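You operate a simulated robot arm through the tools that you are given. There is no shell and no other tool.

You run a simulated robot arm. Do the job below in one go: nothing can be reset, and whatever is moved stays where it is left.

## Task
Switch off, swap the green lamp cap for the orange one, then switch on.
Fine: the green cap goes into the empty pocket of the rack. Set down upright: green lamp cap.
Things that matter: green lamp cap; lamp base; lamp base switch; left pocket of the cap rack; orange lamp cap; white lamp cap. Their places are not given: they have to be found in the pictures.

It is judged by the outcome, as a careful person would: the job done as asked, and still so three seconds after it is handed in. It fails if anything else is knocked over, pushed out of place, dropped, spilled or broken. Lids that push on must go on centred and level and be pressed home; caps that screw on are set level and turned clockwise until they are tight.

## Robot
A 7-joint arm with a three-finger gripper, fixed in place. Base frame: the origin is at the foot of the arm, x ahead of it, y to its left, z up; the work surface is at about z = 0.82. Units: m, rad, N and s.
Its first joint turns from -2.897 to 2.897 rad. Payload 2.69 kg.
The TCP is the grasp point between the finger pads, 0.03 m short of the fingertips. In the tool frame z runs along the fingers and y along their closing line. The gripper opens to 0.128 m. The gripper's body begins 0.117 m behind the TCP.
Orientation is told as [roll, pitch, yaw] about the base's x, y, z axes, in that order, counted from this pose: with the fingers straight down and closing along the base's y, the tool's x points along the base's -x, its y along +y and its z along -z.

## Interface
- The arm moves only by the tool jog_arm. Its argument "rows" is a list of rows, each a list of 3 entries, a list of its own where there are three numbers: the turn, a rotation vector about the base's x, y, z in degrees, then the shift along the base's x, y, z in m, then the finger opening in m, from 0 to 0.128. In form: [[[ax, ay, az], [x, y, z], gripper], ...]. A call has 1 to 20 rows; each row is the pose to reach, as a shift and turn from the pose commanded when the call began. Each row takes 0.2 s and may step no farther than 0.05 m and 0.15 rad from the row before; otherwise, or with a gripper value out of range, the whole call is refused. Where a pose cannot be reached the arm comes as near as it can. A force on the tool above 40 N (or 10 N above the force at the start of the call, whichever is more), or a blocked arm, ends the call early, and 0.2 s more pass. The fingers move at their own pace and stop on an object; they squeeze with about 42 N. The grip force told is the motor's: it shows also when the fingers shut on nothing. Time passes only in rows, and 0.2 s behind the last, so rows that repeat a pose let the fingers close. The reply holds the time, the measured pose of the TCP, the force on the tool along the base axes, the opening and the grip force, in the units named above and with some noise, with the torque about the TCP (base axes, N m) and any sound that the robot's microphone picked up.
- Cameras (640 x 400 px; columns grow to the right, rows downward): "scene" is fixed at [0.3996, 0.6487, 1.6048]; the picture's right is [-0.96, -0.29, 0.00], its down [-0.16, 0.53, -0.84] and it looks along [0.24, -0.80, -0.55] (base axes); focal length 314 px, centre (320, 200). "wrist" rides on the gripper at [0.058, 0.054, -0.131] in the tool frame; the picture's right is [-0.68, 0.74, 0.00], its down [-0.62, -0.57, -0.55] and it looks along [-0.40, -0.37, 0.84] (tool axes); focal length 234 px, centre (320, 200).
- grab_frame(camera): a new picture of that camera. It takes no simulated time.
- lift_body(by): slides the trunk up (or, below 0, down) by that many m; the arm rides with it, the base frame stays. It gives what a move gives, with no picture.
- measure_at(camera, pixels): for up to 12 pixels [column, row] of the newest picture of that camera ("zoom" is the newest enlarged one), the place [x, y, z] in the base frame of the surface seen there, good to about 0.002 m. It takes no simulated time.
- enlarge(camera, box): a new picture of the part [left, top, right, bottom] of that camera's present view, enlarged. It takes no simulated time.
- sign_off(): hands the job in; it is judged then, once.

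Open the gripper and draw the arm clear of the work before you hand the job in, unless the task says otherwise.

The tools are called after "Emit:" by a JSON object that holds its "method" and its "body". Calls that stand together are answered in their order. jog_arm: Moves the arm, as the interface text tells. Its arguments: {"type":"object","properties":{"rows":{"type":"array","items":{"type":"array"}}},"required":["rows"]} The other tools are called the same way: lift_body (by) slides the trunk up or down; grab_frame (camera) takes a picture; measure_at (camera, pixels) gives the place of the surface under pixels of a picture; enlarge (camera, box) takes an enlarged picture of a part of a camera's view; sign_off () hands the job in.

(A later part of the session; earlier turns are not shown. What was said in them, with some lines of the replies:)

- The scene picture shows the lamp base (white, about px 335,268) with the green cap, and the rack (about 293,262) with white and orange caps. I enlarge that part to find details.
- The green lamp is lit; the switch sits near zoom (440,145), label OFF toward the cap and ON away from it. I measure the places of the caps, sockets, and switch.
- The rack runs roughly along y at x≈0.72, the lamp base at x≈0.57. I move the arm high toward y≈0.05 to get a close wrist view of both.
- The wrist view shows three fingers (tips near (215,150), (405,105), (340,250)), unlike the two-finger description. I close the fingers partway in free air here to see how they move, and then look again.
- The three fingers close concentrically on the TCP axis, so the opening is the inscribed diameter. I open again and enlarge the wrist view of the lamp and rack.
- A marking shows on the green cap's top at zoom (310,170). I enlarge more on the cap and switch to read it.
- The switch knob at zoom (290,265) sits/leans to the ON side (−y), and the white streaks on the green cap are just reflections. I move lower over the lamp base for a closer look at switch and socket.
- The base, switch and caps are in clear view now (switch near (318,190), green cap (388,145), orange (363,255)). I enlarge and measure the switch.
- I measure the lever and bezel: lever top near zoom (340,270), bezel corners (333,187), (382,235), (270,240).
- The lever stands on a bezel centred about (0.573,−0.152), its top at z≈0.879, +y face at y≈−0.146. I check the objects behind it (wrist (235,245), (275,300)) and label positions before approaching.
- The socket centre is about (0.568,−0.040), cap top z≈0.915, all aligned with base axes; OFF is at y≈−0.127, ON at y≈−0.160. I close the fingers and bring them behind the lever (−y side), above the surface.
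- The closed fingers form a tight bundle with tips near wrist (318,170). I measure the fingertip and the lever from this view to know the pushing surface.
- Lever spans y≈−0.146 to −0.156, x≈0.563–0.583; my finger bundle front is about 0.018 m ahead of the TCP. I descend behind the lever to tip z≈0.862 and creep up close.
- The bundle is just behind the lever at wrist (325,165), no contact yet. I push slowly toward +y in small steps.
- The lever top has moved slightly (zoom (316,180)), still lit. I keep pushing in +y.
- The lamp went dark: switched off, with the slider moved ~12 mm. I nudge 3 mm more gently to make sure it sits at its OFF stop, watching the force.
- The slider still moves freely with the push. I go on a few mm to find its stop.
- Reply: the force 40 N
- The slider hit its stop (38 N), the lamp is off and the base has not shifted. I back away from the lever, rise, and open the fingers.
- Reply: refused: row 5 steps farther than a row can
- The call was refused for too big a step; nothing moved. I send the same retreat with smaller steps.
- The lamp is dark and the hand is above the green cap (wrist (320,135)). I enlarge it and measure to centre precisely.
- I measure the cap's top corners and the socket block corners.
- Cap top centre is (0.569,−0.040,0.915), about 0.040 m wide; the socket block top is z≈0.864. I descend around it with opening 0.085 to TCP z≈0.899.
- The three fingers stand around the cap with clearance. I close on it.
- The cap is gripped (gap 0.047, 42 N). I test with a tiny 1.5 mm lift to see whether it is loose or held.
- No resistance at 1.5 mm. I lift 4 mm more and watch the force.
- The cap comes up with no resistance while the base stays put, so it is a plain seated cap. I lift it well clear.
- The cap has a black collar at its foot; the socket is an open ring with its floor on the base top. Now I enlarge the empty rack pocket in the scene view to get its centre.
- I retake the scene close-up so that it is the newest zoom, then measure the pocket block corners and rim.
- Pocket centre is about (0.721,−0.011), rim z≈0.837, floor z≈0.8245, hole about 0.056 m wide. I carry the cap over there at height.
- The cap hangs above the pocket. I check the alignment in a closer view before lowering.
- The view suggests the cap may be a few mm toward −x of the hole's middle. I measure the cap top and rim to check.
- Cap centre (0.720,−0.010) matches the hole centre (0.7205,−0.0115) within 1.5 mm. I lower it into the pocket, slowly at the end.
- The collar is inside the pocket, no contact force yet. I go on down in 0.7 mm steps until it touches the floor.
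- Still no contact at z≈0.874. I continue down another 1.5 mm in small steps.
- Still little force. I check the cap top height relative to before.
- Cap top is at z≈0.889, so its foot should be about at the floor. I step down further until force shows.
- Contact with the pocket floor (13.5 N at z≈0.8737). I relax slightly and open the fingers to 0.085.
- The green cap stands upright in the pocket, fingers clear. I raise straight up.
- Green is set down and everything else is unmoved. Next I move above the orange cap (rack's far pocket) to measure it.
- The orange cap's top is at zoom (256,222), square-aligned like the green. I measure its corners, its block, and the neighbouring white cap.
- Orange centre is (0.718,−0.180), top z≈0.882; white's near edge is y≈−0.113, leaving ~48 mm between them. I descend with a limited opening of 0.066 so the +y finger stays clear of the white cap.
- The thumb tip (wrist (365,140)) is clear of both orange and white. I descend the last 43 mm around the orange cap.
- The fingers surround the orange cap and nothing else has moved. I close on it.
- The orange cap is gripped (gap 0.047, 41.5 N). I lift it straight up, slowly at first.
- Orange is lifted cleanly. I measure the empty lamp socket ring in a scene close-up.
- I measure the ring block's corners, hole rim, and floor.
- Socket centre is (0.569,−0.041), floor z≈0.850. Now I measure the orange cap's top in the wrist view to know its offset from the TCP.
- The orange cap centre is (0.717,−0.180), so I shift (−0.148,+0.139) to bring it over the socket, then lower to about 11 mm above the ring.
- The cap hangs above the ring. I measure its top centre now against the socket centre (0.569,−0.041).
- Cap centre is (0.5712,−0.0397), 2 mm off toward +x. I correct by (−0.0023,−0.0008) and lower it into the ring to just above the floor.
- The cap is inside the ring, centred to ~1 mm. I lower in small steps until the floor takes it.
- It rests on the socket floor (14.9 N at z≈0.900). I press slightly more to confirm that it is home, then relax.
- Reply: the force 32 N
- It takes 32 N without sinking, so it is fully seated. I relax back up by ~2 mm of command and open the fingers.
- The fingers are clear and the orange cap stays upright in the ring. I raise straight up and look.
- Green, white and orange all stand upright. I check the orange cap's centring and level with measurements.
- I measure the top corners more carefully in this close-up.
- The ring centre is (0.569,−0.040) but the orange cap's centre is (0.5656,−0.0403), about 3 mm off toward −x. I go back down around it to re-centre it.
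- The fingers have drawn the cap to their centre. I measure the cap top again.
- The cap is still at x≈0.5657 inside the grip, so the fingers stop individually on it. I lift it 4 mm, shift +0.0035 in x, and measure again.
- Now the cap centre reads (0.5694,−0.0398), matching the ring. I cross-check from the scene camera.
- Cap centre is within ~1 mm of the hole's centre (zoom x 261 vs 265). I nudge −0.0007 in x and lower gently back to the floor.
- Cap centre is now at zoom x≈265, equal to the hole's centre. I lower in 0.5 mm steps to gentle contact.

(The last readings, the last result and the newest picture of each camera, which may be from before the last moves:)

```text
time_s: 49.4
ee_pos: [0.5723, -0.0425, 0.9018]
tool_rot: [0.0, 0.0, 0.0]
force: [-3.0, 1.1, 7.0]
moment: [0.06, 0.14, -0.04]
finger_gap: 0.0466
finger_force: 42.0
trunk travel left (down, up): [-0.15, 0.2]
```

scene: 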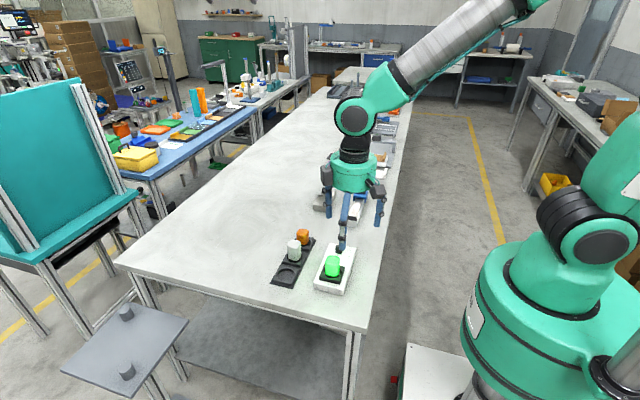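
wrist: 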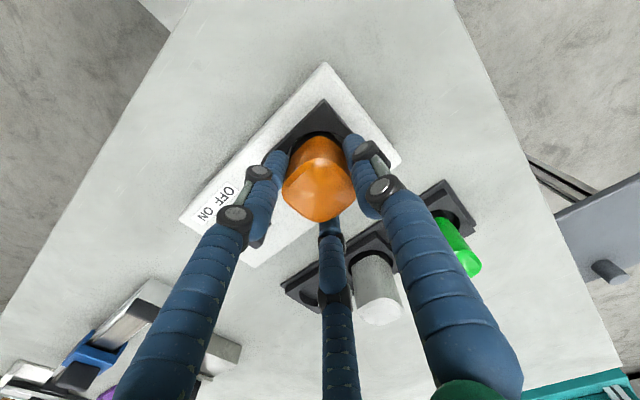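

Contact at 7 N, so it is on the floor. I relax and open gently.

Emit:
{"method": "jog_arm", "body": {"rows": [[[0, 0, 0], [0, 0, 0.0008], 0.02], [[0, 0, 0], [0, 0, 0.0008], 0.02], [[0, 0, 0], [0, 0, 0.0008], 0.05], [[0, 0, 0], [0, 0, 0.0008], 0.055], [[0, 0, 0], [0, 0, 0.0008], 0.06], [[0, 0, 0], [0, 0, 0.0008], 0.075], [[0, 0, 0], [0, 0, 0.0008], 0.085], [[0, 0, 0], [0, 0, 0.0008], 0.085]]}}

Emit:
{"method": "enlarge", "body": {"camera": "scene", "box": [317, 250, 357, 285]}}

Emit:
{"method": "grab_frame", "body": {"camera": "wrist"}}

```text
time_s: 51.2
ee_pos: [0.5725, -0.0419, 0.9024]
tool_rot: [-0.001, -0.001, 0.001]
force: [-0.6, 0.4, 0.3]
moment: [0.06, 0.05, -0.01]
finger_gap: 0.0848
finger_force: 0.1
trunk travel left (down, up): [-0.15, 0.2]
```

```text
11.43 times, centred on (337, 268) of scene
```

zoom: 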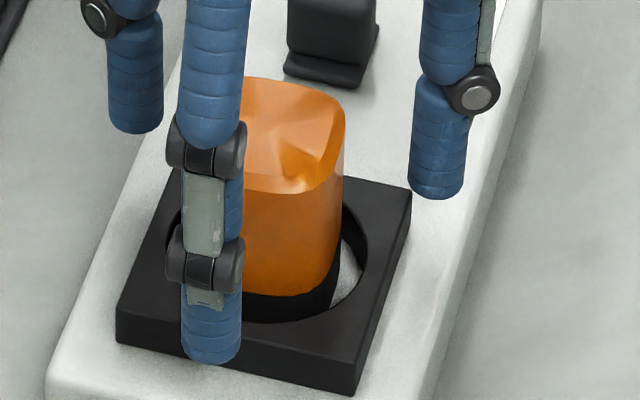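

```text
taken
```

wrist: 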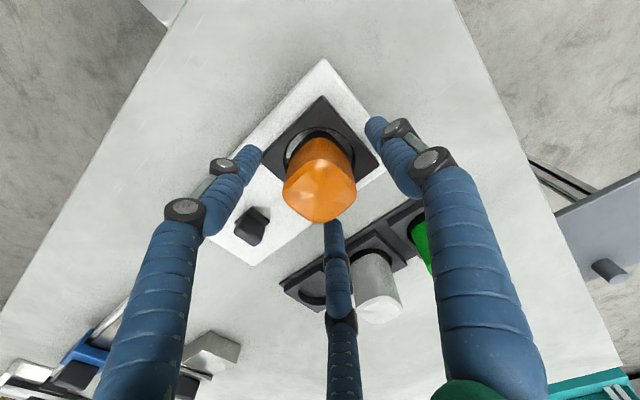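

Released cleanly. I raise straight up and re-measure the centring.

Emit:
{"method": "jog_arm", "body": {"rows": [[[0, 0, 0], [0, 0, 0.015], 0.085], [[0, 0, 0], [0, 0, 0.04], 0.085], [[0, 0, 0], [0, 0, 0.08], 0.085], [[0, 0, 0], [0, 0, 0.12], 0.085], [[0, 0, 0], [0, 0, 0.12], 0.085]]}}

Emit:
{"method": "enlarge", "body": {"camera": "scene", "box": [317, 250, 357, 285]}}

Emit:
{"method": "enlarge", "body": {"camera": "wrist", "box": [275, 75, 375, 175]}}

```text
time_s: 52.4
ee_pos: [0.5709, -0.0424, 1.0224]
tool_rot: [-0.001, 0.001, 0.001]
force: [0.1, 0.1, -0.1]
moment: [0.03, -0.04, 0.03]
finger_gap: 0.0849
finger_force: 0.1
trunk travel left (down, up): [-0.15, 0.2]
```

```text
11.43 times, centred on (337, 268) of scene
```

zoom: 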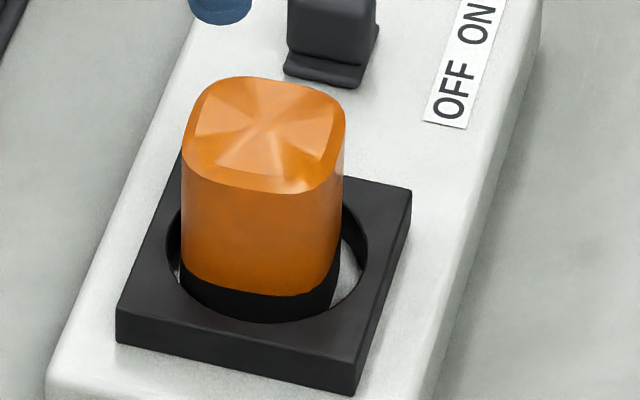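

```text
4.00 times, centred on (325, 125) of wrist
```

zoom: 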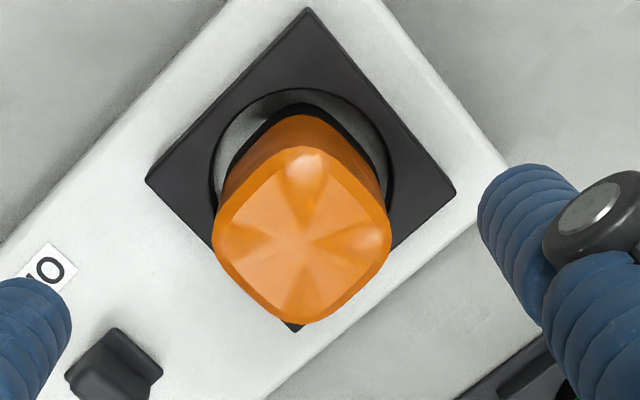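

From the scene the cap looks centred; I measure the top corners and the ring again in the wrist close-up.

Emit:
{"method": "measure_at", "body": {"camera": "zoom", "pixels": [[302, 153], [384, 234], [300, 318], [219, 234], [258, 193], [345, 190], [258, 278], [345, 278], [306, 12], [152, 182], [450, 193], [301, 235]]}}

Emit:
{"method": "grab_frame", "body": {"camera": "wrist"}}

```text
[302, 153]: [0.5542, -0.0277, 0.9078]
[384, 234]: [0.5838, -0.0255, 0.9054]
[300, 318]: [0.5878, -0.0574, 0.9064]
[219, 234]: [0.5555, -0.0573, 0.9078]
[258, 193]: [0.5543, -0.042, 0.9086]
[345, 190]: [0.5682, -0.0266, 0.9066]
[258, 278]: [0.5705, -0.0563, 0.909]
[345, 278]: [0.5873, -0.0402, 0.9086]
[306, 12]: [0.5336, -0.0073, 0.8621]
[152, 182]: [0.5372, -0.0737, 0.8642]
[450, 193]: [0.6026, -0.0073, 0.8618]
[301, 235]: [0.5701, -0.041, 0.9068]
```

```text
taken
```

wrist: 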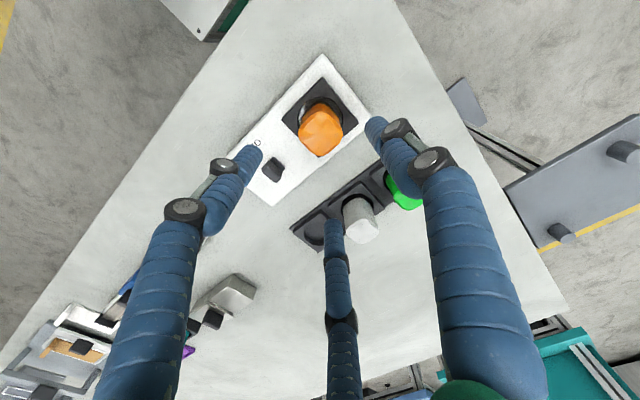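

Cap centre is (0.570,−0.0415) versus ring (0.569,−0.0405): well centred, level, seated. Now I close the fingers and move above the gap between lever and socket to switch on.

Emit:
{"method": "jog_arm", "body": {"rows": [[[0, 0, 0], [0.001, -0.02, 0.0], 0.06], [[0, 0, 0], [0.002, -0.04, 0.0], 0.03], [[0, 0, 0], [0.002, -0.06, 0.0], 0.0], [[0, 0, 0], [0.002, -0.06, 0.0], 0.0], [[0, 0, 0], [0.002, -0.06, -0.03], 0.0], [[0, 0, 0], [0.002, -0.06, -0.06], 0.0], [[0, 0, 0], [0.002, -0.06, -0.06], 0.0]]}}

Emit:
{"method": "grab_frame", "body": {"camera": "wrist"}}

Emit:
{"method": "enlarge", "body": {"camera": "wrist", "box": [260, 80, 400, 240]}}

Emit:
{"method": "enlarge", "body": {"camera": "scene", "box": [305, 220, 365, 290]}}

```text
time_s: 54.0
ee_pos: [0.5747, -0.1023, 0.9619]
tool_rot: [0.001, 0.001, 0.001]
force: [-0.7, -0.3, -0.6]
moment: [0.01, 0.06, -0.03]
finger_gap: 0.0021
finger_force: 31.6
trunk travel left (down, up): [-0.15, 0.2]
```

```text
taken
```

wrist: 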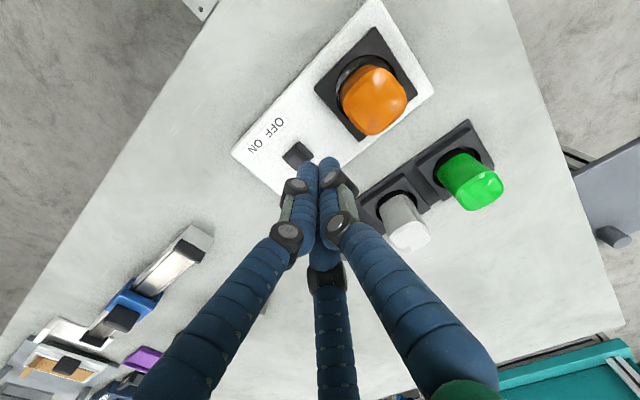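

```text
2.50 times, centred on (330, 160) of wrist
```

zoom: 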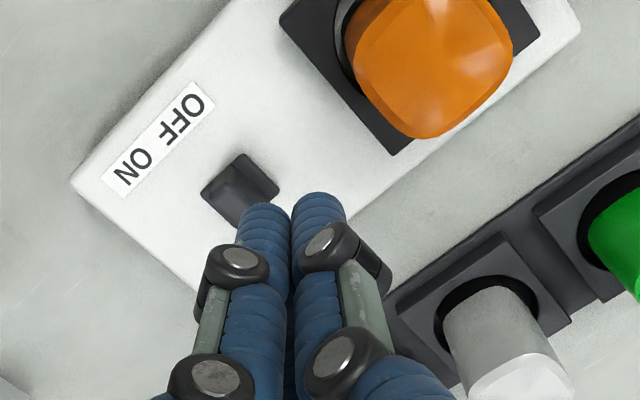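

```text
5.71 times, centred on (335, 255) of scene
```

zoom: 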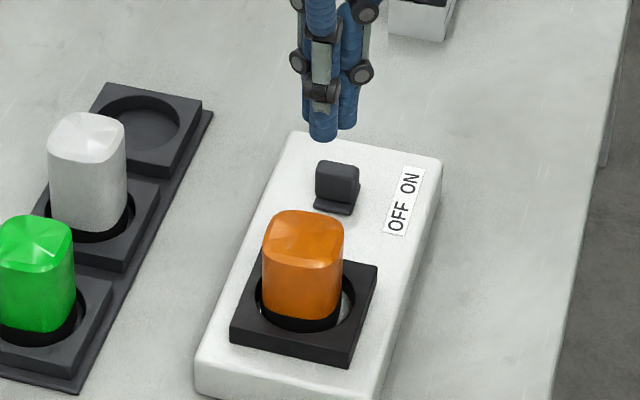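

I measure the lever's present place (scene zoom (337,170)–(335,210)) and the finger positions before descending in the gap.

Emit:
{"method": "measure_at", "body": {"camera": "zoom", "pixels": [[337, 165], [337, 185], [335, 200], [335, 209], [320, 205], [355, 208], [335, 216], [322, 130], [322, 95], [295, 270]]}}

Emit:
{"method": "measure_at", "body": {"camera": "wrist", "pixels": [[308, 168], [328, 162], [338, 178], [345, 190], [348, 222], [300, 150], [292, 162]]}}

```text
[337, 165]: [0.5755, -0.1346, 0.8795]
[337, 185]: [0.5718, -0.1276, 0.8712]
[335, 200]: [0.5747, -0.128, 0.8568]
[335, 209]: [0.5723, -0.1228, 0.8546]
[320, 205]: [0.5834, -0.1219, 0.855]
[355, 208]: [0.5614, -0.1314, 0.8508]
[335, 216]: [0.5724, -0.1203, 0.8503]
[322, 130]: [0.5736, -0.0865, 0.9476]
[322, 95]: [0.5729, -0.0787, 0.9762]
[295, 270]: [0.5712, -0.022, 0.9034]
```

```text
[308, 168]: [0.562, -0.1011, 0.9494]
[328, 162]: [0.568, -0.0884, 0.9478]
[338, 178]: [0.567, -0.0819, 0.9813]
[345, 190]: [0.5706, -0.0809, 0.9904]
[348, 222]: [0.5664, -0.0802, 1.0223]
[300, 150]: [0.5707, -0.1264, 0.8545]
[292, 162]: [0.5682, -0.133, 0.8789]
```

The lever's +y face is at y≈−0.128; my bundle spans about −0.115 to −0.079, so there is clearance on both sides. I descend to tip z≈0.862.

Emit:
{"method": "jog_arm", "body": {"rows": [[[0, 0, 0], [-0.001, 0, -0.025], 0.0], [[0, 0, 0], [-0.001, 0, -0.05], 0.0], [[0, 0, 0], [-0.001, 0, -0.062], 0.0], [[0, 0, 0], [-0.001, 0, -0.069], 0.0], [[0, 0, 0], [-0.001, 0, -0.069], 0.0]]}}

Emit:
{"method": "grab_frame", "body": {"camera": "wrist"}}

Emit:
{"method": "enlarge", "body": {"camera": "scene", "box": [305, 220, 365, 290]}}

```text
time_s: 55.2
ee_pos: [0.5736, -0.1022, 0.8921]
tool_rot: [0.001, 0.0, -0.001]
force: [0.9, -0.5, -0.7]
moment: [-0.01, -0.01, -0.01]
finger_gap: 0.0021
finger_force: 31.7
trunk travel left (down, up): [-0.15, 0.2]
```

```text
taken
```

wrist: 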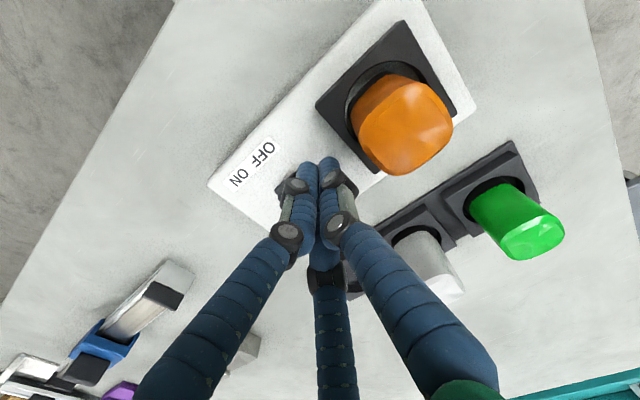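

```text
5.71 times, centred on (335, 255) of scene
```

zoom: 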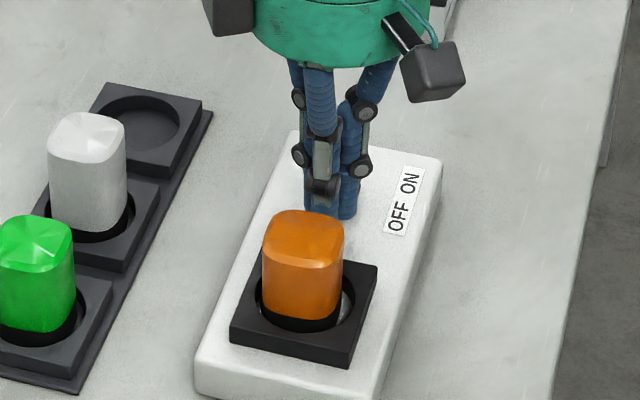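

The bundle is in the gap without contact. I push toward −y in small steps.

Emit:
{"method": "jog_arm", "body": {"rows": [[[0, 0, 0], [0, -0.006, 0], 0.0], [[0, 0, 0], [0, -0.012, 0], 0.0], [[0, 0, 0], [0, -0.016, 0], 0.0], [[0, 0, 0], [0, -0.02, 0], 0.0], [[0, 0, 0], [0, -0.024, 0], 0.0], [[0, 0, 0], [0, -0.024, 0], 0.0]]}}

Emit:
{"method": "enlarge", "body": {"camera": "scene", "box": [305, 220, 365, 290]}}

Emit:
{"method": "grab_frame", "body": {"camera": "wrist"}}

```text
time_s: 56.6
ee_pos: [0.5734, -0.1262, 0.8929]
tool_rot: [0.001, 0.001, 0.001]
force: [0.5, 0.9, -0.3]
moment: [0.02, -0.01, 0.01]
finger_gap: 0.0021
finger_force: 31.1
trunk travel left (down, up): [-0.15, 0.2]
```

```text
5.71 times, centred on (335, 255) of scene
```

zoom: 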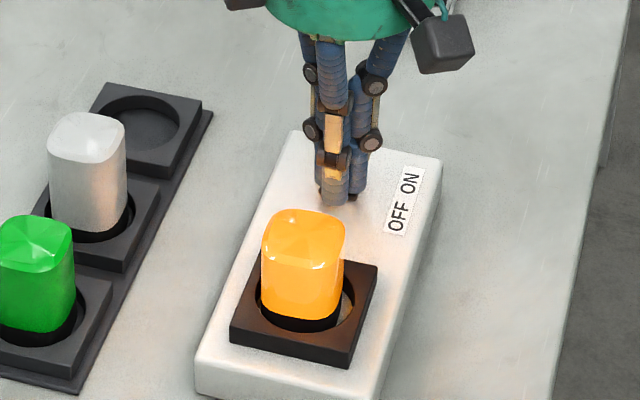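

```text
taken
```

wrist: 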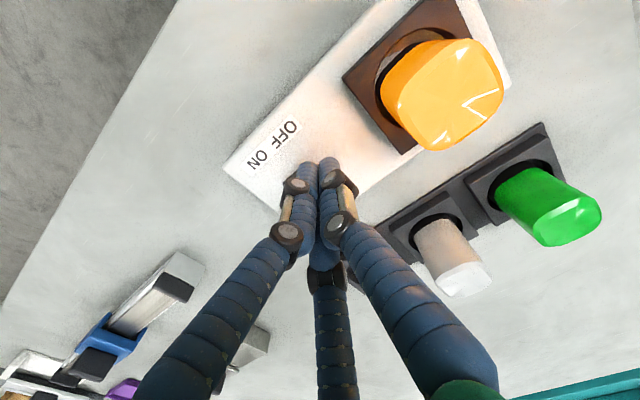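

The orange lamp lit up. I continue in small steps to seat the slider at its ON stop, watching the force.

Emit:
{"method": "jog_arm", "body": {"rows": [[[0, 0, 0], [0, -0.0015, 0], 0.0], [[0, 0, 0], [0, -0.003, 0], 0.0], [[0, 0, 0], [0, -0.0045, 0], 0.0], [[0, 0, 0], [0, -0.0045, 0], 0.0]]}}

```text
time_s: 57.6
ee_pos: [0.5742, -0.1294, 0.8929]
tool_rot: [-0.001, 0.0, -0.001]
force: [0.0, 0.3, -0.8]
moment: [0.02, -0.04, -0.01]
finger_gap: 0.0023
finger_force: 31.4
trunk travel left (down, up): [-0.15, 0.2]
```

Still free. Another few mm in smaller steps to find the stop.

Emit:
{"method": "jog_arm", "body": {"rows": [[[0, 0, 0], [0, -0.001, 0], 0.0], [[0, 0, 0], [0, -0.002, 0], 0.0], [[0, 0, 0], [0, -0.002, 0], 0.0]]}}

Emit:
{"method": "enlarge", "body": {"camera": "scene", "box": [305, 220, 365, 290]}}

```text
time_s: 58.4
ee_pos: [0.5733, -0.1321, 0.8927]
tool_rot: [0.0, 0.0, 0.0]
force: [2.2, 11.2, -1.2]
moment: [0.17, -0.06, 0.01]
finger_gap: 0.0019
finger_force: 30.9
trunk travel left (down, up): [-0.15, 0.2]
```

```text
5.71 times, centred on (335, 255) of scene
```

zoom: 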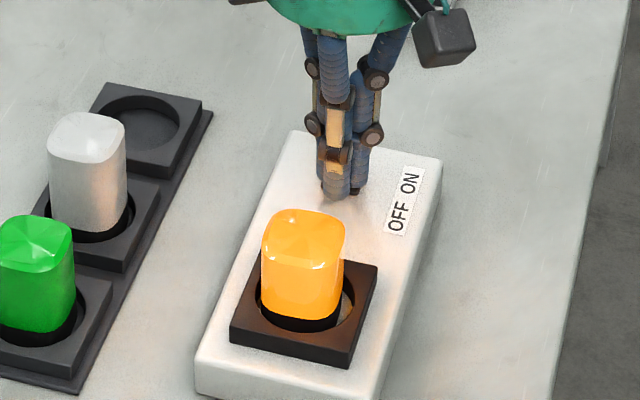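

The slider reached its ON stop (11 N) and the lamp is lit. I back off 8 mm, rise, then move away and open the gripper.

Emit:
{"method": "jog_arm", "body": {"rows": [[[0, 0, 0], [0, 0.004, 0], 0.0], [[0, 0, 0], [0, 0.009, 0], 0.0], [[0, 0, 0], [0, 0.009, 0.03], 0.0], [[0, 0, 0], [0, 0.009, 0.07], 0.0], [[0, 0, 0], [0, 0.009, 0.11], 0.0], [[0, 0, 0], [0, 0.009, 0.15], 0.0], [[0, 0, 0], [0, 0.009, 0.19], 0.0], [[0, 0, 0], [0, 0.009, 0.22], 0.0], [[0, 0, 0], [0, -0.035, 0.22], 0.05], [[0, 0, 0], [0, -0.08, 0.22], 0.1], [[0, 0, 0], [0, -0.125, 0.22], 0.12], [[0, 0, 0], [0, -0.17, 0.22], 0.12], [[0, 0, 0], [0, -0.2, 0.22], 0.12], [[0, 0, 0], [0, -0.2, 0.22], 0.12]]}}

Emit:
{"method": "grab_frame", "body": {"camera": "scene"}}

Emit:
{"method": "enlarge", "body": {"camera": "scene", "box": [265, 215, 375, 300]}}

Emit:
{"method": "grab_frame", "body": {"camera": "wrist"}}

```text
time_s: 61.4
ee_pos: [0.5733, -0.3346, 1.1142]
tool_rot: [0.002, -0.001, 0.0]
force: [0.4, -0.4, 0.7]
moment: [0.07, 0.02, -0.01]
finger_gap: 0.1199
finger_force: 0.1
trunk travel left (down, up): [-0.15, 0.2]
```

```text
taken
```

scene: 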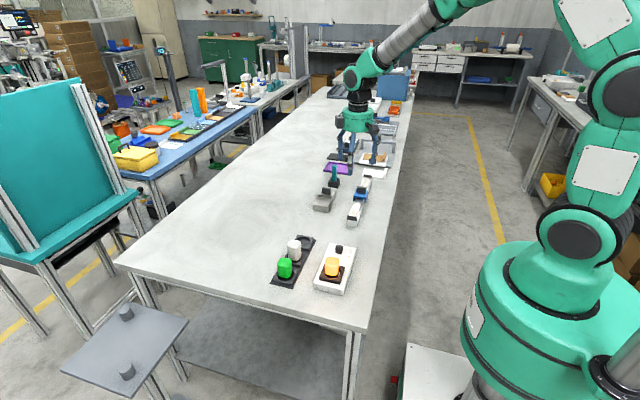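

```text
4.71 times, centred on (320, 258) of scene
```

zoom: 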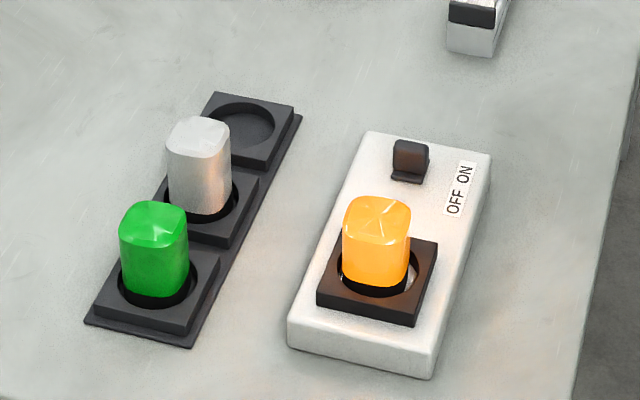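

```text
taken
```

wrist: 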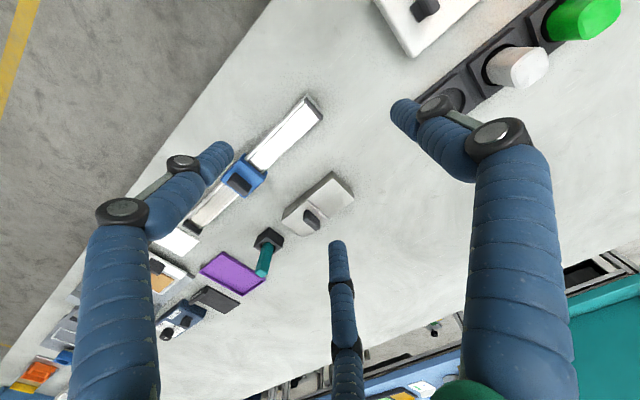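

The lamp is lit orange, green stands in the left pocket, white is untouched, and the arm is clear. One last close look at the orange cap's seating before handing in.

Emit:
{"method": "enlarge", "body": {"camera": "scene", "box": [317, 250, 357, 285]}}

Emit:
{"method": "measure_at", "body": {"camera": "zoom", "pixels": [[264, 90], [264, 135], [215, 110], [315, 140], [230, 165], [300, 175], [310, 100]]}}

```text
11.43 times, centred on (337, 268) of scene
```

zoom: 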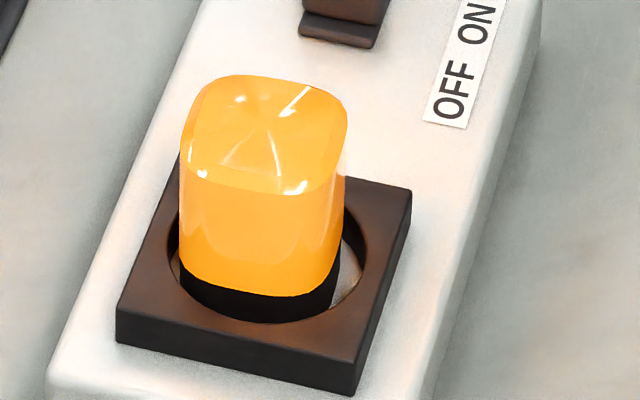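

```text
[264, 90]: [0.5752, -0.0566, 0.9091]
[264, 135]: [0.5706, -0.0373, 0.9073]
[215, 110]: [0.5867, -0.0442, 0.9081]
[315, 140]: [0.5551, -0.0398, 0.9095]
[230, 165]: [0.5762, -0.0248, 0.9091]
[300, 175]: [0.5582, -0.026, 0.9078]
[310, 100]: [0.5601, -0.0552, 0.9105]
```

The orange cap's top is level (z 0.907–0.910), centred in its ring and lit; the gripper is open and well away. I hand the job in.

Emit:
{"method": "sign_off", "body": {}}

```text
The job is handed in.
```

The swap is done: the orange cap is on the lamp base, the lamp is switched on and lit orange, and the green cap stands upright in the left pocket of the rack.

- **Switch:** I pushed it to its OFF stop before touching any caps, and to its ON stop after the orange cap was seated.
- **Orange cap:** It first settled about 3 mm off-centre, so I gripped it again and re-centred it. It now sits within about 1.5 mm of the socket's centre, level and fully down.
- **Fit:** The green cap lifted out with no resistance. I took it to be a plain seated cap, so the orange one went straight in without turning.
- **Everything else:** The white cap, the rack and the lamp base look unmoved in the last pictures. The gripper is open and clear of the work.
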